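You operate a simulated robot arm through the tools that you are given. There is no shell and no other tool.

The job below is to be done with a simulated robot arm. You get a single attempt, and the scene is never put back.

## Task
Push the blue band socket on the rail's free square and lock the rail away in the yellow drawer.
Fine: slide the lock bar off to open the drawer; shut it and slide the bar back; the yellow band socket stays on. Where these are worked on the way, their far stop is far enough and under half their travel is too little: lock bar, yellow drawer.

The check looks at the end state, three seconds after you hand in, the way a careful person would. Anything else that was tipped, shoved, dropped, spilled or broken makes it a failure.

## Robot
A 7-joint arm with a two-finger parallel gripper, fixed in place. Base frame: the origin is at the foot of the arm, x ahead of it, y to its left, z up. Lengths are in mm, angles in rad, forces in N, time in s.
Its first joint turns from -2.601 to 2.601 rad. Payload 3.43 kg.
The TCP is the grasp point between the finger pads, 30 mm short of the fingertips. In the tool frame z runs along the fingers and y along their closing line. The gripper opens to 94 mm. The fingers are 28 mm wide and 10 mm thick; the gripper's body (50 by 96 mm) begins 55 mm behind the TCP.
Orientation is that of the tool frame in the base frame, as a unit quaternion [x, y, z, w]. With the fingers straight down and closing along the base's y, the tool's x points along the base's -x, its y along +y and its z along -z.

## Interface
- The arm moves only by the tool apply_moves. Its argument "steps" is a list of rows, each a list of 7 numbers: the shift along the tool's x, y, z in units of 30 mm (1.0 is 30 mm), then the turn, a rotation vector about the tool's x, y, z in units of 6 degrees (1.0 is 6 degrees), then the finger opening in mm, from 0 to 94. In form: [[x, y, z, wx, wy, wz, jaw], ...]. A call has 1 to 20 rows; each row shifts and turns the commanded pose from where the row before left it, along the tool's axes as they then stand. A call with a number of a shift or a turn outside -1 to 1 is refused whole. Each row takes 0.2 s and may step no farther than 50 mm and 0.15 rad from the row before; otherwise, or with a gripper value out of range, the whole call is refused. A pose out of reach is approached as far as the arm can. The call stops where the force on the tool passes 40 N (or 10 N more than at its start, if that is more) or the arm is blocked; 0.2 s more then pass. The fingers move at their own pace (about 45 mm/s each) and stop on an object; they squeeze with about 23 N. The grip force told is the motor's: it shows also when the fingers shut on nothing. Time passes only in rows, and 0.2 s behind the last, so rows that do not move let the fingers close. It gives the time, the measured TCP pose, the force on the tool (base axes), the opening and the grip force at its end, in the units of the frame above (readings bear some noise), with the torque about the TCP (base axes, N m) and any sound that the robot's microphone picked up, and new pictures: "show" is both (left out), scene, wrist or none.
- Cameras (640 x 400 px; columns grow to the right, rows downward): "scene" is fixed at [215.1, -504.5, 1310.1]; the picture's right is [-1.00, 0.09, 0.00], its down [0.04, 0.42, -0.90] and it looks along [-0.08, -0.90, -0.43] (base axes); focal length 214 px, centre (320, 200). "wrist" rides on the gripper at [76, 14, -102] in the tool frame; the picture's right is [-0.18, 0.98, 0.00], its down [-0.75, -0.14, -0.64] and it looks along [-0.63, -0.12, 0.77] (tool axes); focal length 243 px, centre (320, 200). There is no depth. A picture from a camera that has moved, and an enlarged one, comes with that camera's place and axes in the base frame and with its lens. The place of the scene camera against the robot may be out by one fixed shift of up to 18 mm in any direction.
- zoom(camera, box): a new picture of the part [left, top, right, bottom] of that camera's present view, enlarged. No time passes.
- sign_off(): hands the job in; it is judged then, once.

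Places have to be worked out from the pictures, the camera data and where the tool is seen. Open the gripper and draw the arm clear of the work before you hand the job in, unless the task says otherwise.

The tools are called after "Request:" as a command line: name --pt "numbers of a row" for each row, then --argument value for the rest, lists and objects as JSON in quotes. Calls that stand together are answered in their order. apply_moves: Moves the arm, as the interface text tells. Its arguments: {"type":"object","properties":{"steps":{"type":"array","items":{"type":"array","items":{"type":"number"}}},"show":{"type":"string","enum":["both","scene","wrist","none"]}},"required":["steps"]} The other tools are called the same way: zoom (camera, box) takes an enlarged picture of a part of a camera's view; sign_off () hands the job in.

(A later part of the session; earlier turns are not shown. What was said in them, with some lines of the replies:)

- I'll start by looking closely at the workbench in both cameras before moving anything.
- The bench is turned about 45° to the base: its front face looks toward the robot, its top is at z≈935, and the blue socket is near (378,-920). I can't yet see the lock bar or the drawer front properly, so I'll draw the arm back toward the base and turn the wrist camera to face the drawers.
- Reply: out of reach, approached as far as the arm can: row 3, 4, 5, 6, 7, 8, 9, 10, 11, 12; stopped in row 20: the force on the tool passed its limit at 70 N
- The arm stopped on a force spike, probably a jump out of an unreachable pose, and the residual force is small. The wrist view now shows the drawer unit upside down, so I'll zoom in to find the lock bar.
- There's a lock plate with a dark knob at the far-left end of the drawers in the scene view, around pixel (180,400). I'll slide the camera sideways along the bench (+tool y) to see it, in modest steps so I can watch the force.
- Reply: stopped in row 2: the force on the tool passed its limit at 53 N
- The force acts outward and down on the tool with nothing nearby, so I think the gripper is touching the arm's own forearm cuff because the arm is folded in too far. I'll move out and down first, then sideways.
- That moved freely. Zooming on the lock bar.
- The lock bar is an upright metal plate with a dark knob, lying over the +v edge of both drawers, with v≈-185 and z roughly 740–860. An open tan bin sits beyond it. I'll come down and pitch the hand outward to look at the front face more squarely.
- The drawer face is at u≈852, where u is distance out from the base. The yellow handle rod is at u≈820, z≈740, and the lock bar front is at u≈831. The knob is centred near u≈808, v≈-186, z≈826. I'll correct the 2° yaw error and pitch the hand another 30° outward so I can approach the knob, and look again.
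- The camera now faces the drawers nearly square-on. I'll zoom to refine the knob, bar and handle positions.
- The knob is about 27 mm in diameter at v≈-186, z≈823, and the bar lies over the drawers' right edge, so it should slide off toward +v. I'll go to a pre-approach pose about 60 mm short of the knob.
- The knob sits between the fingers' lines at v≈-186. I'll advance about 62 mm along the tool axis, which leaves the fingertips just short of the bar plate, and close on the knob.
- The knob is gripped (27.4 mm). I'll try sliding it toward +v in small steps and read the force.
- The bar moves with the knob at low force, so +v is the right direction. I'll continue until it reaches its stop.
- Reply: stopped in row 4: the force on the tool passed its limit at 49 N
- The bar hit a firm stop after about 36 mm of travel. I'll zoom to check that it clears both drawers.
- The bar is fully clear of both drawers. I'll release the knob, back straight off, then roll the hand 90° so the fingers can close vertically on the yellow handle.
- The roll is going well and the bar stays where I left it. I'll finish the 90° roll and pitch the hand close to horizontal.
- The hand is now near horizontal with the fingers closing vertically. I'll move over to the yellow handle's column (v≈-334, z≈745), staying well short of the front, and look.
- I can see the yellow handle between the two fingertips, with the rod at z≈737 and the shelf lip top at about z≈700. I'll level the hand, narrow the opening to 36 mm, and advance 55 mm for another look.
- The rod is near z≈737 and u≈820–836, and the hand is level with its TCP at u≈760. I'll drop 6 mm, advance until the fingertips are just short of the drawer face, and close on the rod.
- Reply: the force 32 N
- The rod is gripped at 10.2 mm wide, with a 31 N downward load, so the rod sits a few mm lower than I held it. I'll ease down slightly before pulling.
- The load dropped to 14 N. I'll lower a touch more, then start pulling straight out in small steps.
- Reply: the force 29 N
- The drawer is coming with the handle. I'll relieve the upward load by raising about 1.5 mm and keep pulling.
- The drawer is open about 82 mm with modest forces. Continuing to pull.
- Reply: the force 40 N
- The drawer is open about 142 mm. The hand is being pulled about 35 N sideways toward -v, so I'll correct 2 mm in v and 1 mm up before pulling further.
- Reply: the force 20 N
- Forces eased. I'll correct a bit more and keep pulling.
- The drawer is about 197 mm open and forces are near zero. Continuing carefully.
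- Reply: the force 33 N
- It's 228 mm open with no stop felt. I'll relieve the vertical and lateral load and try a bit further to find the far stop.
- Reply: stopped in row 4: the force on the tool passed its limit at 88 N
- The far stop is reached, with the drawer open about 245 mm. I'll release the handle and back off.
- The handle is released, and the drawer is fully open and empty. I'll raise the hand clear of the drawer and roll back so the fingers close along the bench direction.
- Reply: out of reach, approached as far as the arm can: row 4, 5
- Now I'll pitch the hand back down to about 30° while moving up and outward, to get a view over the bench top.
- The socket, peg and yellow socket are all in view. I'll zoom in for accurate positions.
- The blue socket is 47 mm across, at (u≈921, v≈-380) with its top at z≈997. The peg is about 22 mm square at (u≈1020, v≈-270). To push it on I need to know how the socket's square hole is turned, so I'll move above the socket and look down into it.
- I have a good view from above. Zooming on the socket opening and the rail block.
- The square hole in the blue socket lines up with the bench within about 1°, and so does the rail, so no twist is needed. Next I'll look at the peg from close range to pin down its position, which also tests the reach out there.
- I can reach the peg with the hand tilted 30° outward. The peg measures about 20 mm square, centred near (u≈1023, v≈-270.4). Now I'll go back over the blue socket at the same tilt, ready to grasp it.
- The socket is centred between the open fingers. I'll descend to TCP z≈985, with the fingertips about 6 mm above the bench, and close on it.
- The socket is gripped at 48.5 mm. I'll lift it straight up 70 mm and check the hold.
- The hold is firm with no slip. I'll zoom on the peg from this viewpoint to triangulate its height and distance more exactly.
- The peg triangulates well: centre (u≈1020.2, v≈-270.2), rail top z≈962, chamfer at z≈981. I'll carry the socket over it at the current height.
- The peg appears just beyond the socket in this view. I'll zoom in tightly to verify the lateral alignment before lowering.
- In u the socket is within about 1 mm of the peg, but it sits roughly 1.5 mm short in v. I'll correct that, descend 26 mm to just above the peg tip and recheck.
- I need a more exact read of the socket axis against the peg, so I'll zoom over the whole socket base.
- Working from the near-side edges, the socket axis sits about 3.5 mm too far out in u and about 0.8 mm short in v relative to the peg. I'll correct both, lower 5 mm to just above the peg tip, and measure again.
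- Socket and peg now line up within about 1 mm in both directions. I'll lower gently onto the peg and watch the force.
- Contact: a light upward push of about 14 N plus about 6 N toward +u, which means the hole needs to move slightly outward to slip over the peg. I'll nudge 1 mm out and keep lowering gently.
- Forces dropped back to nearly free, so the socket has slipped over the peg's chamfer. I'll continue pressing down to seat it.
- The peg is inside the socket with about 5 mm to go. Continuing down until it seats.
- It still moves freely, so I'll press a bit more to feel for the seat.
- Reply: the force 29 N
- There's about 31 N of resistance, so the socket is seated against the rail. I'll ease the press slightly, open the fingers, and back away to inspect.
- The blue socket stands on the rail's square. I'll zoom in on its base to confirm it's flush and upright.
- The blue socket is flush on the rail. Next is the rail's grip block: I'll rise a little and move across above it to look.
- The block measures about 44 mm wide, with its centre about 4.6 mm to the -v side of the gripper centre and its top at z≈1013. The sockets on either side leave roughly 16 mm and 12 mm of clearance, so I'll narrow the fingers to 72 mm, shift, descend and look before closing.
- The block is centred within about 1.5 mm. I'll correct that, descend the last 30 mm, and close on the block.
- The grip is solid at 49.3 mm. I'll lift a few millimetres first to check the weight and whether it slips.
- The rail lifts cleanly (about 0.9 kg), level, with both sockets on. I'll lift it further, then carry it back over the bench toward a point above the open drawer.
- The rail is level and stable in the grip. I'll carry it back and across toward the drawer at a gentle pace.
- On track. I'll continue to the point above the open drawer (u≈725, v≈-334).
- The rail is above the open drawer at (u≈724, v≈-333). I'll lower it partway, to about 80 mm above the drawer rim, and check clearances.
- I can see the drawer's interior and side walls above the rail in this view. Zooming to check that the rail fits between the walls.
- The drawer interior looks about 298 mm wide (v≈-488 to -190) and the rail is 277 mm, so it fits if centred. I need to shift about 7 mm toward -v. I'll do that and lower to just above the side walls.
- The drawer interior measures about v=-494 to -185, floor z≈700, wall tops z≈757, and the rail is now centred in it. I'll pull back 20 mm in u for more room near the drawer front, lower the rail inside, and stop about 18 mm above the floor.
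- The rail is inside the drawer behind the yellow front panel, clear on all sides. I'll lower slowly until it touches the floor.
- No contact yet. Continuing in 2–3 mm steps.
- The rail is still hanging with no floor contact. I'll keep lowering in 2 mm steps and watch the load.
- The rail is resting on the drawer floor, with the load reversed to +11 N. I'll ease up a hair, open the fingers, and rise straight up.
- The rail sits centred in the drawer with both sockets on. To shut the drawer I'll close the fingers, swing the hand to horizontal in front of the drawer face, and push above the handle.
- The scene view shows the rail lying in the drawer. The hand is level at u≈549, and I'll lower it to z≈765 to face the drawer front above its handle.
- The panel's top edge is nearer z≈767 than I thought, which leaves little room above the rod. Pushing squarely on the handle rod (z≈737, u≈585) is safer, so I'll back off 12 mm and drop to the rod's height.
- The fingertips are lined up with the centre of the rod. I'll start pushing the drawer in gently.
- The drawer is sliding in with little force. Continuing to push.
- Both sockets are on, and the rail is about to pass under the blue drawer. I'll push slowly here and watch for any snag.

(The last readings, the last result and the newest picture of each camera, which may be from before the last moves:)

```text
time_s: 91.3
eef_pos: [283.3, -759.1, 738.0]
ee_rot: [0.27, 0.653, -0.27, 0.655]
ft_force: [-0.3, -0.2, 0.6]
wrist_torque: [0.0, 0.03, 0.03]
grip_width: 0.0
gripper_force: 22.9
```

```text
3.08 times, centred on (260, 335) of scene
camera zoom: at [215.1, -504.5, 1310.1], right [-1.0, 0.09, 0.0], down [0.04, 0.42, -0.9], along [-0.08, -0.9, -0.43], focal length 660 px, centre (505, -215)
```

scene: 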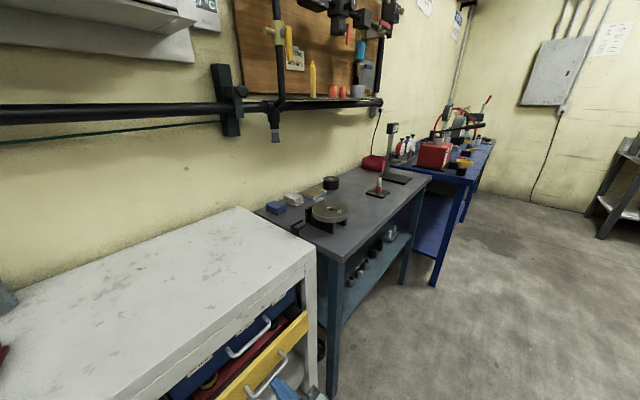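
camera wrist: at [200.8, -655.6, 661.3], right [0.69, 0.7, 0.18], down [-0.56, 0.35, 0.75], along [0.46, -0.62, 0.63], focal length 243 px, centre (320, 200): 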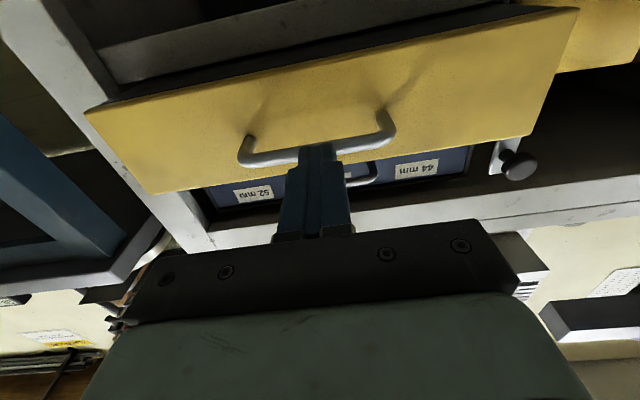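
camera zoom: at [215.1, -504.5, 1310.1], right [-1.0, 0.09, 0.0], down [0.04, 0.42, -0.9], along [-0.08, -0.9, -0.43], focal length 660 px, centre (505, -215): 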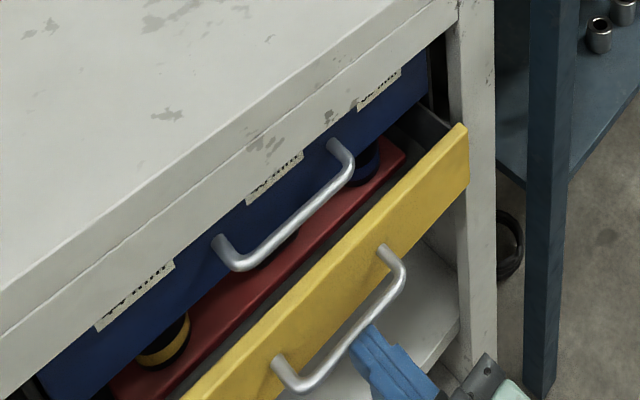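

The sockets pass under without touching. Continuing to close slowly.

Request:
apply_moves --pt "0 0 0.25 0 0 0 0" --pt "0 0 0.25 0 0 0 0" --pt "0 0 0.25 0 0 0 0" --pt "0 0 0.25 0 0 0 0" --pt "0 0 0.25 0 0 0 0" --pt "0 0 0.2 0 0 0 0" --show "both"

Request:
zoom --camera "scene" --box '[160, 270, 360, 400]'

```text
time_s: 92.7
eef_pos: [314.5, -788.0, 737.9]
ee_rot: [0.269, 0.653, -0.27, 0.654]
ft_force: [0.1, 0.7, -0.6]
wrist_torque: [0.0, -0.02, 0.0]
grip_width: 0.0
gripper_force: 22.7
camera wrist: at [252.5, -706.3, 662.4], right [0.69, 0.7, 0.18], down [-0.56, 0.35, 0.75], along [0.46, -0.62, 0.63], focal length 243 px, centre (320, 200)
```

scene: 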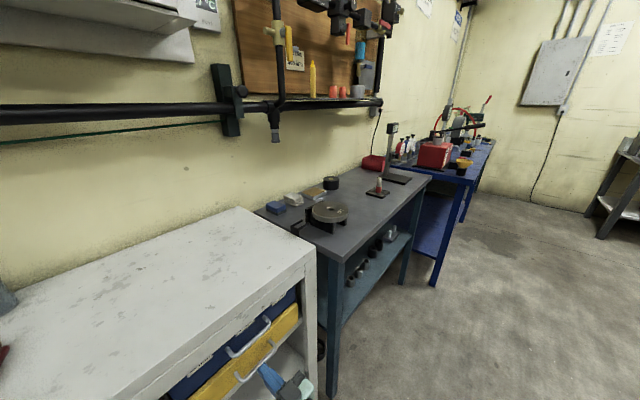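
wrist: 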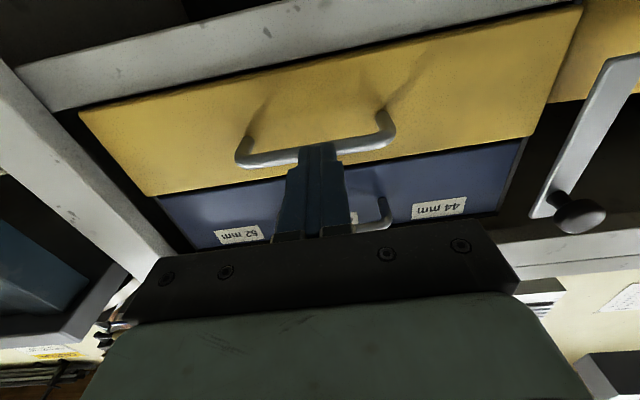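

```text
3.08 times, centred on (260, 335) of scene
camera zoom: at [215.1, -504.5, 1310.1], right [-1.0, 0.09, 0.0], down [0.04, 0.42, -0.9], along [-0.08, -0.9, -0.43], focal length 660 px, centre (505, -215)
```

zoom: 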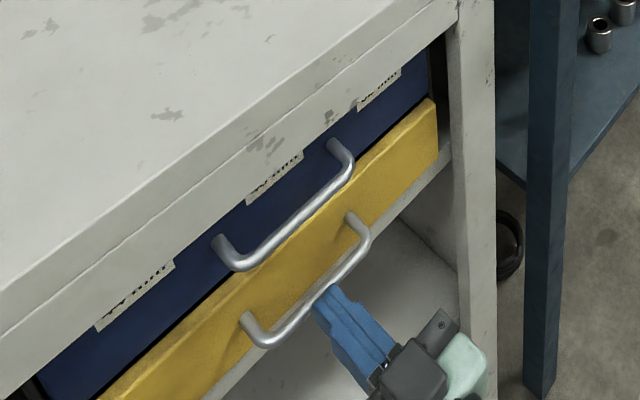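

Almost shut. I'll push the last part in small steps until it comes up firm.

Request:
apply_moves --pt "0 0 0.15 0 0 0 0" --pt "0 0 0.12 0 0 0 0" --pt "0 0 0.1 0 0 0 0" --pt "0 0 0.1 0 0 0 0" --pt "0 0 0.1 0 0 0 0" --pt "0 0 0.1 0 0 0 0" --show "both"

Request:
zoom --camera "scene" --box '[160, 270, 360, 400]'

```text
time_s: 93.7
eef_pos: [321.7, -794.7, 739.0]
ee_rot: [0.271, 0.654, -0.271, 0.653]
ft_force: [-6.1, 5.7, 2.1]
wrist_torque: [-0.04, -0.02, 0.02]
grip_width: 0.0
gripper_force: 23.4
stopped in row 5: the force on the tool passed its limit at 47 N (the readings are from after the stop); the commanded pose is now the measured one
camera wrist: at [259.8, -712.6, 662.6], right [0.69, 0.7, 0.18], down [-0.55, 0.35, 0.75], along [0.46, -0.63, 0.63], focal length 243 px, centre (320, 200)
```

scene: 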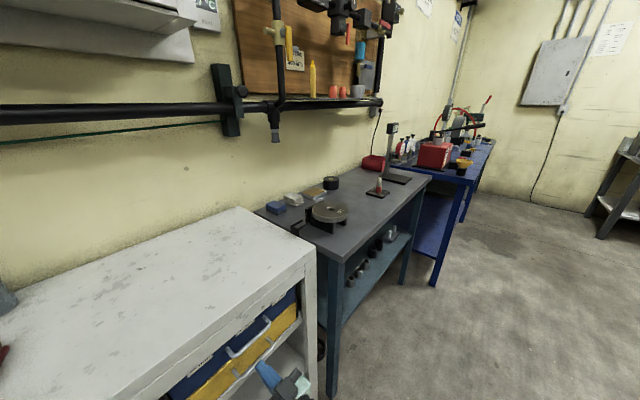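
wrist: 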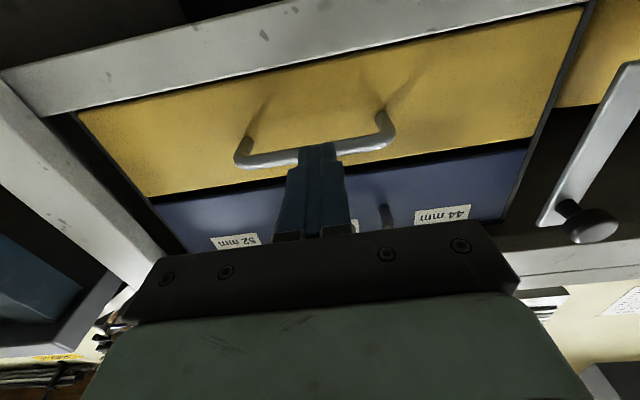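

```text
3.08 times, centred on (260, 335) of scene
camera zoom: at [215.1, -504.5, 1310.1], right [-1.0, 0.09, 0.0], down [0.04, 0.42, -0.9], along [-0.08, -0.9, -0.43], focal length 660 px, centre (505, -215)
```

zoom: 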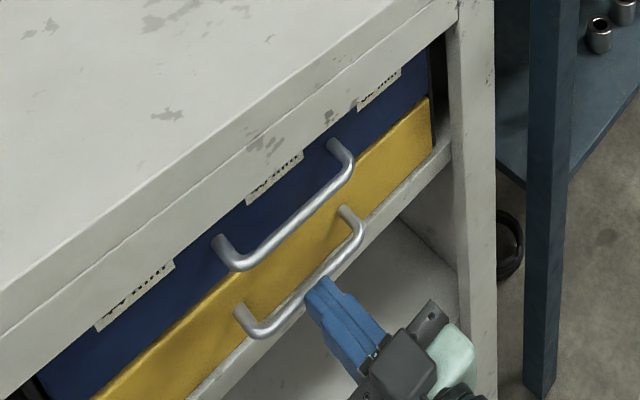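

The drawer is shut: it came up firm, and the yellow face is back at its original place in the scene view. I'll back away, rise toward the knob, open the fingers and return to the 60° tilt used before.

Request:
apply_moves --pt "0 0 -0.6 0 0 0 0" --pt "0 0 -0.7 0 0 0 0" --pt "0 0 -0.7 0 0 0 10" --pt "-0.504 0.78 0 0 0 0 25" --pt "-0.504 0.78 0 0 0 0 40" --pt "-0.504 0.78 0 0 0 0 50" --pt "-0.504 0.78 0 0 0 0 60" --pt "-0.504 0.78 0 0 0 0 60" --pt "-0.504 0.78 0 0 0 0 60" --pt "-0.504 0.78 0 0 0 0 60" --pt "-0.504 0.78 0 0 0 0 60" --pt "0 0 0 0 1 0 60" --pt "0 0 0 0 1 0 60" --pt "0 0 0 0 1 0 60" --pt "0 0 0 0 1 0 60" --pt "0 0 0 0 1 0 60" --pt "0 0 0 0 0 0 60" --show "both"

Request:
zoom --camera "wrist" --box '[230, 40, 410, 180]'

```text
time_s: 97.3
eef_pos: [412.5, -620.5, 858.0]
ee_rot: [0.332, 0.8, -0.192, 0.462]
ft_force: [-0.2, 0.3, 0.4]
wrist_torque: [0.02, -0.02, 0.02]
grip_width: 60.1
gripper_force: 0.0
camera wrist: at [333.4, -520.4, 844.3], right [0.76, 0.63, 0.16], down [-0.23, 0.03, 0.97], along [0.61, -0.78, 0.16], focal length 243 px, centre (320, 200)
```

scene: 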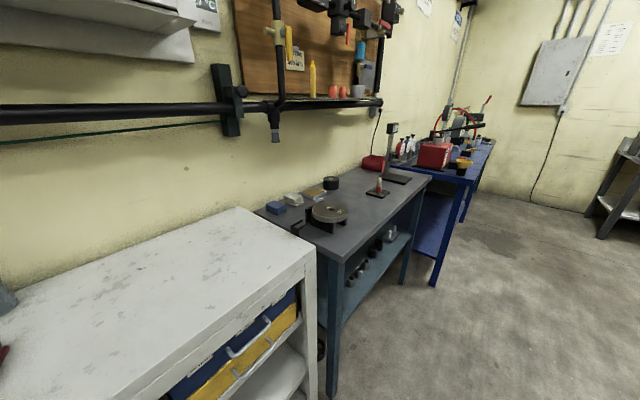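
wrist: 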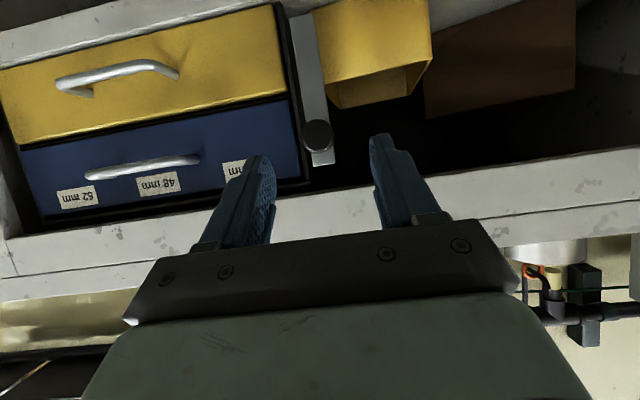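

```text
2.86 times, centred on (320, 110) of wrist
camera zoom: at [333.4, -520.4, 844.3], right [0.76, 0.63, 0.16], down [-0.23, 0.03, 0.97], along [0.61, -0.78, 0.16], focal length 693 px, centre (320, 457)
```

zoom: 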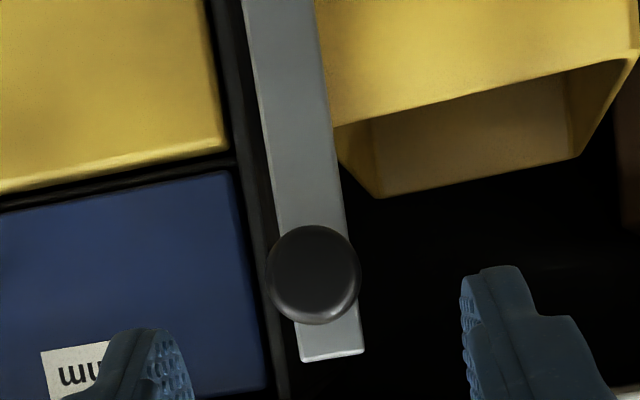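

Both drawers are flush. The knob is at v≈-151, z≈824, about 4 mm to the side of the gripper centre. I'll approach it as before and grip it.

Request:
apply_moves --pt "-0.064 -0.027 0.457 0 0 0 60" --pt "-0.064 -0.027 0.457 0 0 0 60" --pt "-0.064 -0.027 0.457 0 0 0 60" --pt "-0.064 -0.027 0.457 0 0 0 60" --pt "-0.064 -0.027 0.457 0 0 0 60" --pt "0 0 0 0 0 0 45" --pt "0 0 0 0 0 0 30" --pt "0 0 0 0 0 0 15" --pt "0 0 0 0 0 0 10" --show "wrist"

```text
time_s: 99.3
eef_pos: [455.3, -669.6, 832.1]
ee_rot: [0.331, 0.801, -0.191, 0.461]
ft_force: [3.2, 1.6, -1.0]
wrist_torque: [0.04, 0.0, 0.11]
grip_width: 27.3
gripper_force: 44.9
camera wrist: at [375.5, -569.6, 818.2], right [0.76, 0.63, 0.16], down [-0.23, 0.03, 0.97], along [0.61, -0.78, 0.16], focal length 243 px, centre (320, 200)
```

wrist: 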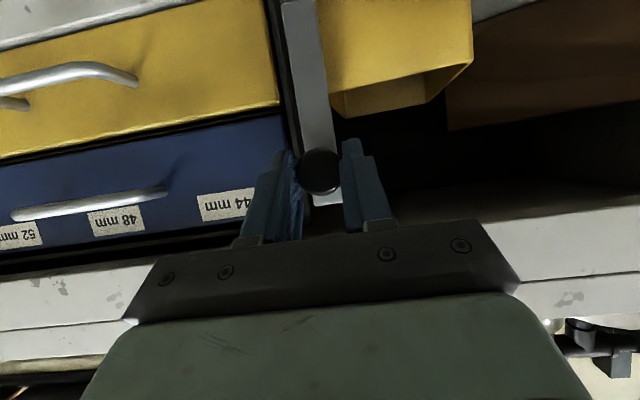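

The knob is gripped. Sliding it back toward -v, about 35 mm over the drawers, in small steps.

Request:
apply_moves --pt "0 -0.2 0 0 0 0 10" --pt "0 -0.25 0 0 0 0 10" --pt "0 -0.25 0 0 0 0 10" --pt "0 -0.2 0 0 0 0 10" --show "wrist"

```text
time_s: 100.3
eef_pos: [435.6, -688.8, 833.3]
ee_rot: [0.331, 0.8, -0.192, 0.462]
ft_force: [5.5, -3.1, -3.2]
wrist_torque: [0.12, 0.12, -0.09]
grip_width: 27.3
gripper_force: 44.8
camera wrist: at [356.3, -588.8, 818.1], right [0.76, 0.63, 0.16], down [-0.23, 0.03, 0.97], along [0.61, -0.78, 0.16], focal length 243 px, centre (320, 200)
```

wrist: 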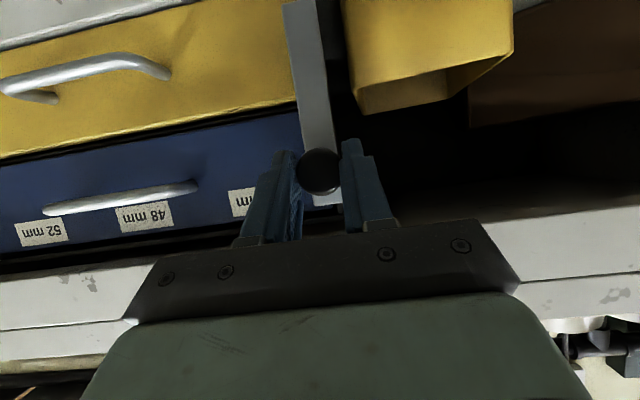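

The bar is moving back over the drawers and is at v≈-179. Continuing in small steps to its home stop.

Request:
apply_moves --pt "0 -0.1 0 0 0 0 10" --pt "0 -0.1 0 0 0 0 10" --pt "0 -0.08 0 0 0 0 10" --pt "0 -0.08 0 0 0 0 10" --show "wrist"

Request:
zoom --camera "wrist" --box '[220, 0, 420, 220]'

```text
time_s: 101.3
eef_pos: [430.2, -693.3, 832.4]
ee_rot: [0.331, 0.802, -0.189, 0.461]
ft_force: [28.1, 15.7, -4.0]
wrist_torque: [-0.17, -0.54, 0.62]
grip_width: 27.4
gripper_force: 45.3
camera wrist: at [350.8, -594.2, 818.5], right [0.76, 0.63, 0.16], down [-0.23, 0.02, 0.97], along [0.61, -0.77, 0.16], focal length 243 px, centre (320, 200)
```

wrist: 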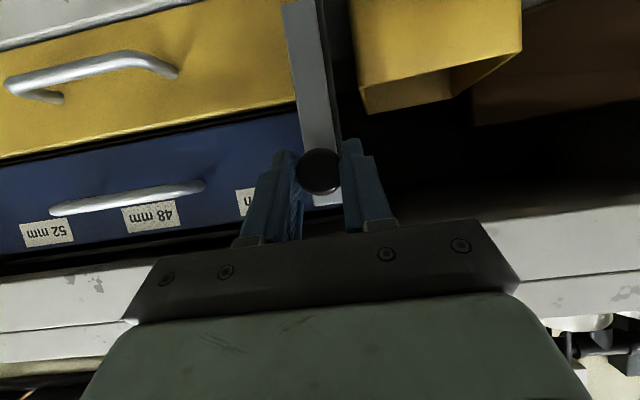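

```text
1.82 times, centred on (320, 110) of wrist
camera zoom: at [350.8, -594.2, 818.5], right [0.76, 0.63, 0.16], down [-0.23, 0.02, 0.97], along [0.61, -0.77, 0.16], focal length 441 px, centre (320, 364)
```

zoom: 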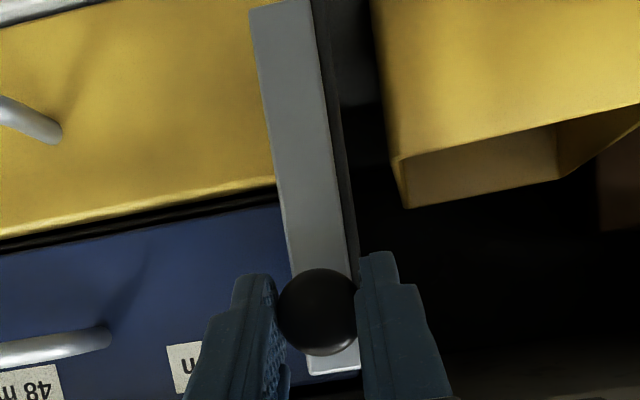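

The bar is back at its original locked position (v≈-186) against the stop, covering both drawers. I'll ease the side load, open the fingers, and back straight off.

Request:
apply_moves --pt "0 0.03 0 0 0 0 10" --pt "0 0 0 0 0 0 35" --pt "0 0 0 0 0 0 50" --pt "0 0 0 0 0 0 60" --pt "0 0 -0.4 0 0 0 60" --pt "0 0 -0.7 0 0 0 60" --pt "0 0 -0.7 0 0 0 60" --pt "0 0 -0.7 0 0 0 60" --pt "0 0 -0.7 0 0 0 60" --pt "0 0 -0.7 0 0 0 60" --show "both"

Request:
zoom --camera "wrist" --box '[60, 0, 460, 200]'

Request:
zoom --camera "scene" --box '[120, 260, 320, 400]'

```text
time_s: 103.5
eef_pos: [358.2, -622.7, 890.6]
ee_rot: [0.33, 0.801, -0.191, 0.462]
ft_force: [-0.3, 0.3, -0.4]
wrist_torque: [-0.01, -0.01, 0.02]
grip_width: 59.9
gripper_force: 0.0
camera wrist: at [279.2, -523.7, 876.4], right [0.76, 0.63, 0.16], down [-0.23, 0.03, 0.97], along [0.61, -0.78, 0.16], focal length 243 px, centre (320, 200)
```

scene: 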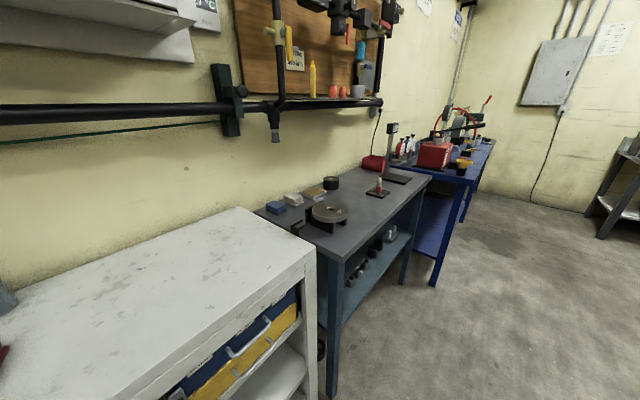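
wrist: 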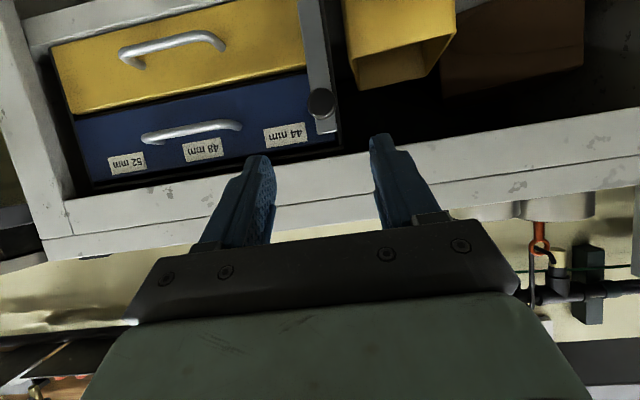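

```text
1.60 times, centred on (260, 100) of wrist
camera zoom: at [279.2, -523.7, 876.4], right [0.76, 0.63, 0.16], down [-0.23, 0.03, 0.97], along [0.61, -0.78, 0.16], focal length 388 px, centre (416, 360)
```

zoom: 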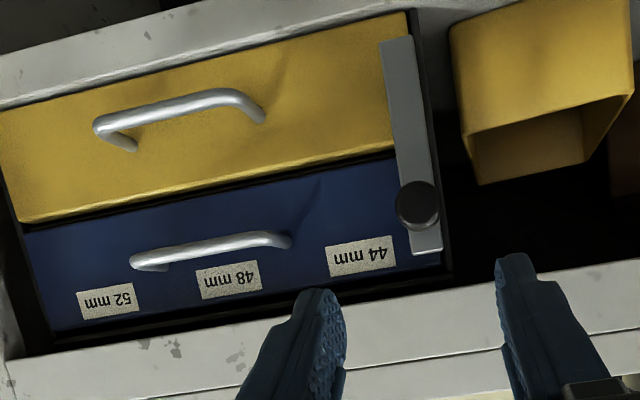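

```text
2.86 times, centred on (220, 330) of scene
camera zoom: at [215.1, -504.5, 1310.1], right [-1.0, 0.09, 0.0], down [0.04, 0.42, -0.9], along [-0.08, -0.9, -0.43], focal length 613 px, centre (606, -171)
```

zoom: 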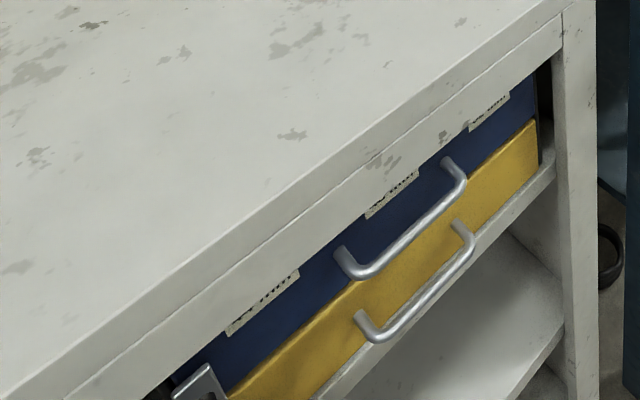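

The bar is locked back over both shut drawers, matching the starting picture. I'll open the gripper and draw the arm a little further back from the bench before handing in.

Request:
apply_moves --pt "-0.162 0 -0.607 0 0 0 75" --pt "-0.162 0 -0.607 0 0 0 94" --pt "-0.162 0 -0.607 0 0 0 94" --pt "0 0 0 0 0 0 94" --pt "0 0 0 0 0 0 94" --show "both"

Request:
zoom --camera "wrist" --box '[40, 0, 480, 240]'

```text
time_s: 104.7
eef_pos: [332.9, -602.6, 932.9]
ee_rot: [0.331, 0.801, -0.191, 0.462]
ft_force: [-0.7, -0.6, -0.2]
wrist_torque: [-0.01, 0.0, -0.01]
grip_width: 94.0
gripper_force: 0.0
out of reach, approached as far as the arm can: row 3
camera wrist: at [253.6, -503.2, 918.0], right [0.76, 0.63, 0.16], down [-0.23, 0.02, 0.97], along [0.61, -0.78, 0.16], focal length 243 px, centre (320, 200)
```

scene: 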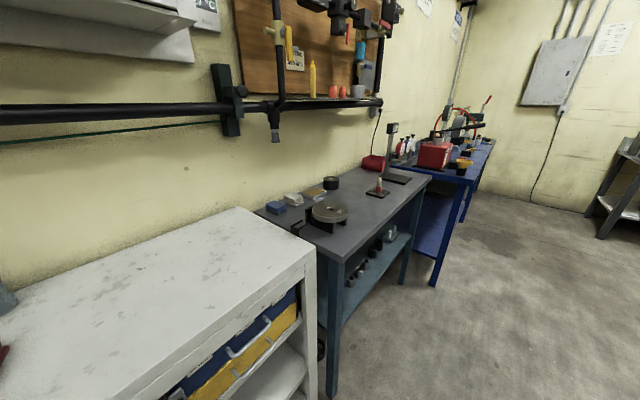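
wrist: 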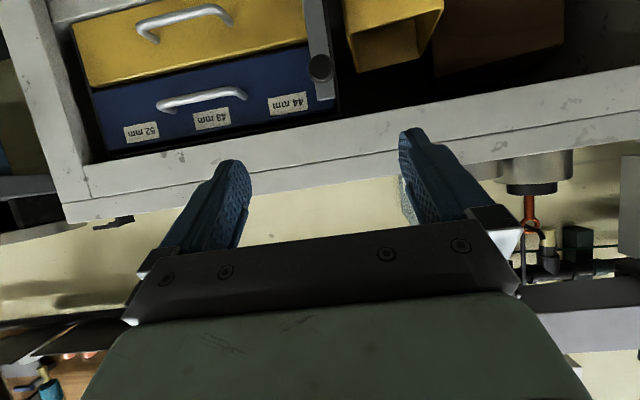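

```text
1.45 times, centred on (260, 120) of wrist
camera zoom: at [253.6, -503.2, 918.0], right [0.76, 0.63, 0.16], down [-0.23, 0.02, 0.97], along [0.61, -0.78, 0.16], focal length 353 px, centre (407, 316)
```

zoom: 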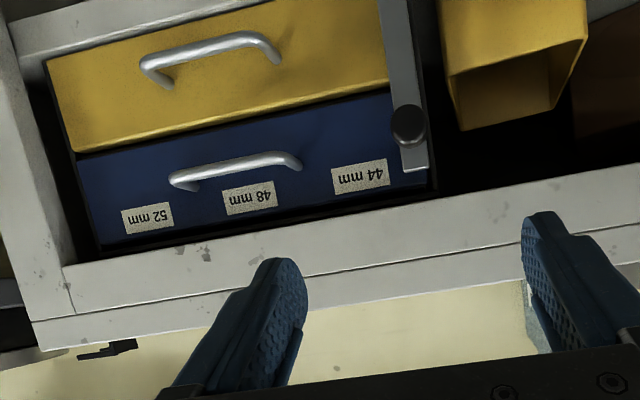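

The yellow drawer is shut with the rail and both sockets inside, and the lock bar covers both drawers at its original stop. Nothing else looks disturbed. The gripper is open and well clear of the bench, so I'm handing in.

Request:
sign_off

```text
The job is handed in.
```

I pushed the blue band socket onto the rail's free square and locked the rail away in the yellow drawer, then handed the job in. I haven't seen the result of the check.

- **Socket:** it pressed down over the square until it came up firm at about 31 N, and looked flush with the rail afterwards.
- **Rail:** it lies flat on the drawer floor, roughly centred. Both sockets were still on when I last saw them, as the rail went under the blue drawer. They passed under without catching.
- **Drawer:** I opened it to its far stop and pushed it back until it came up firm. The yellow face is back where it started and flush with the blue one.
- **Lock bar:** it slid about 36 mm off to its stop and is back in its original position over both drawers.

I didn't see anything else on the bench tipped or moved. Early on the arm stopped twice on force spikes, which I think was the gripper touching the arm's own forearm. It was clear of the bench at the time. At hand-in the gripper was open and the arm was drawn back from the work.
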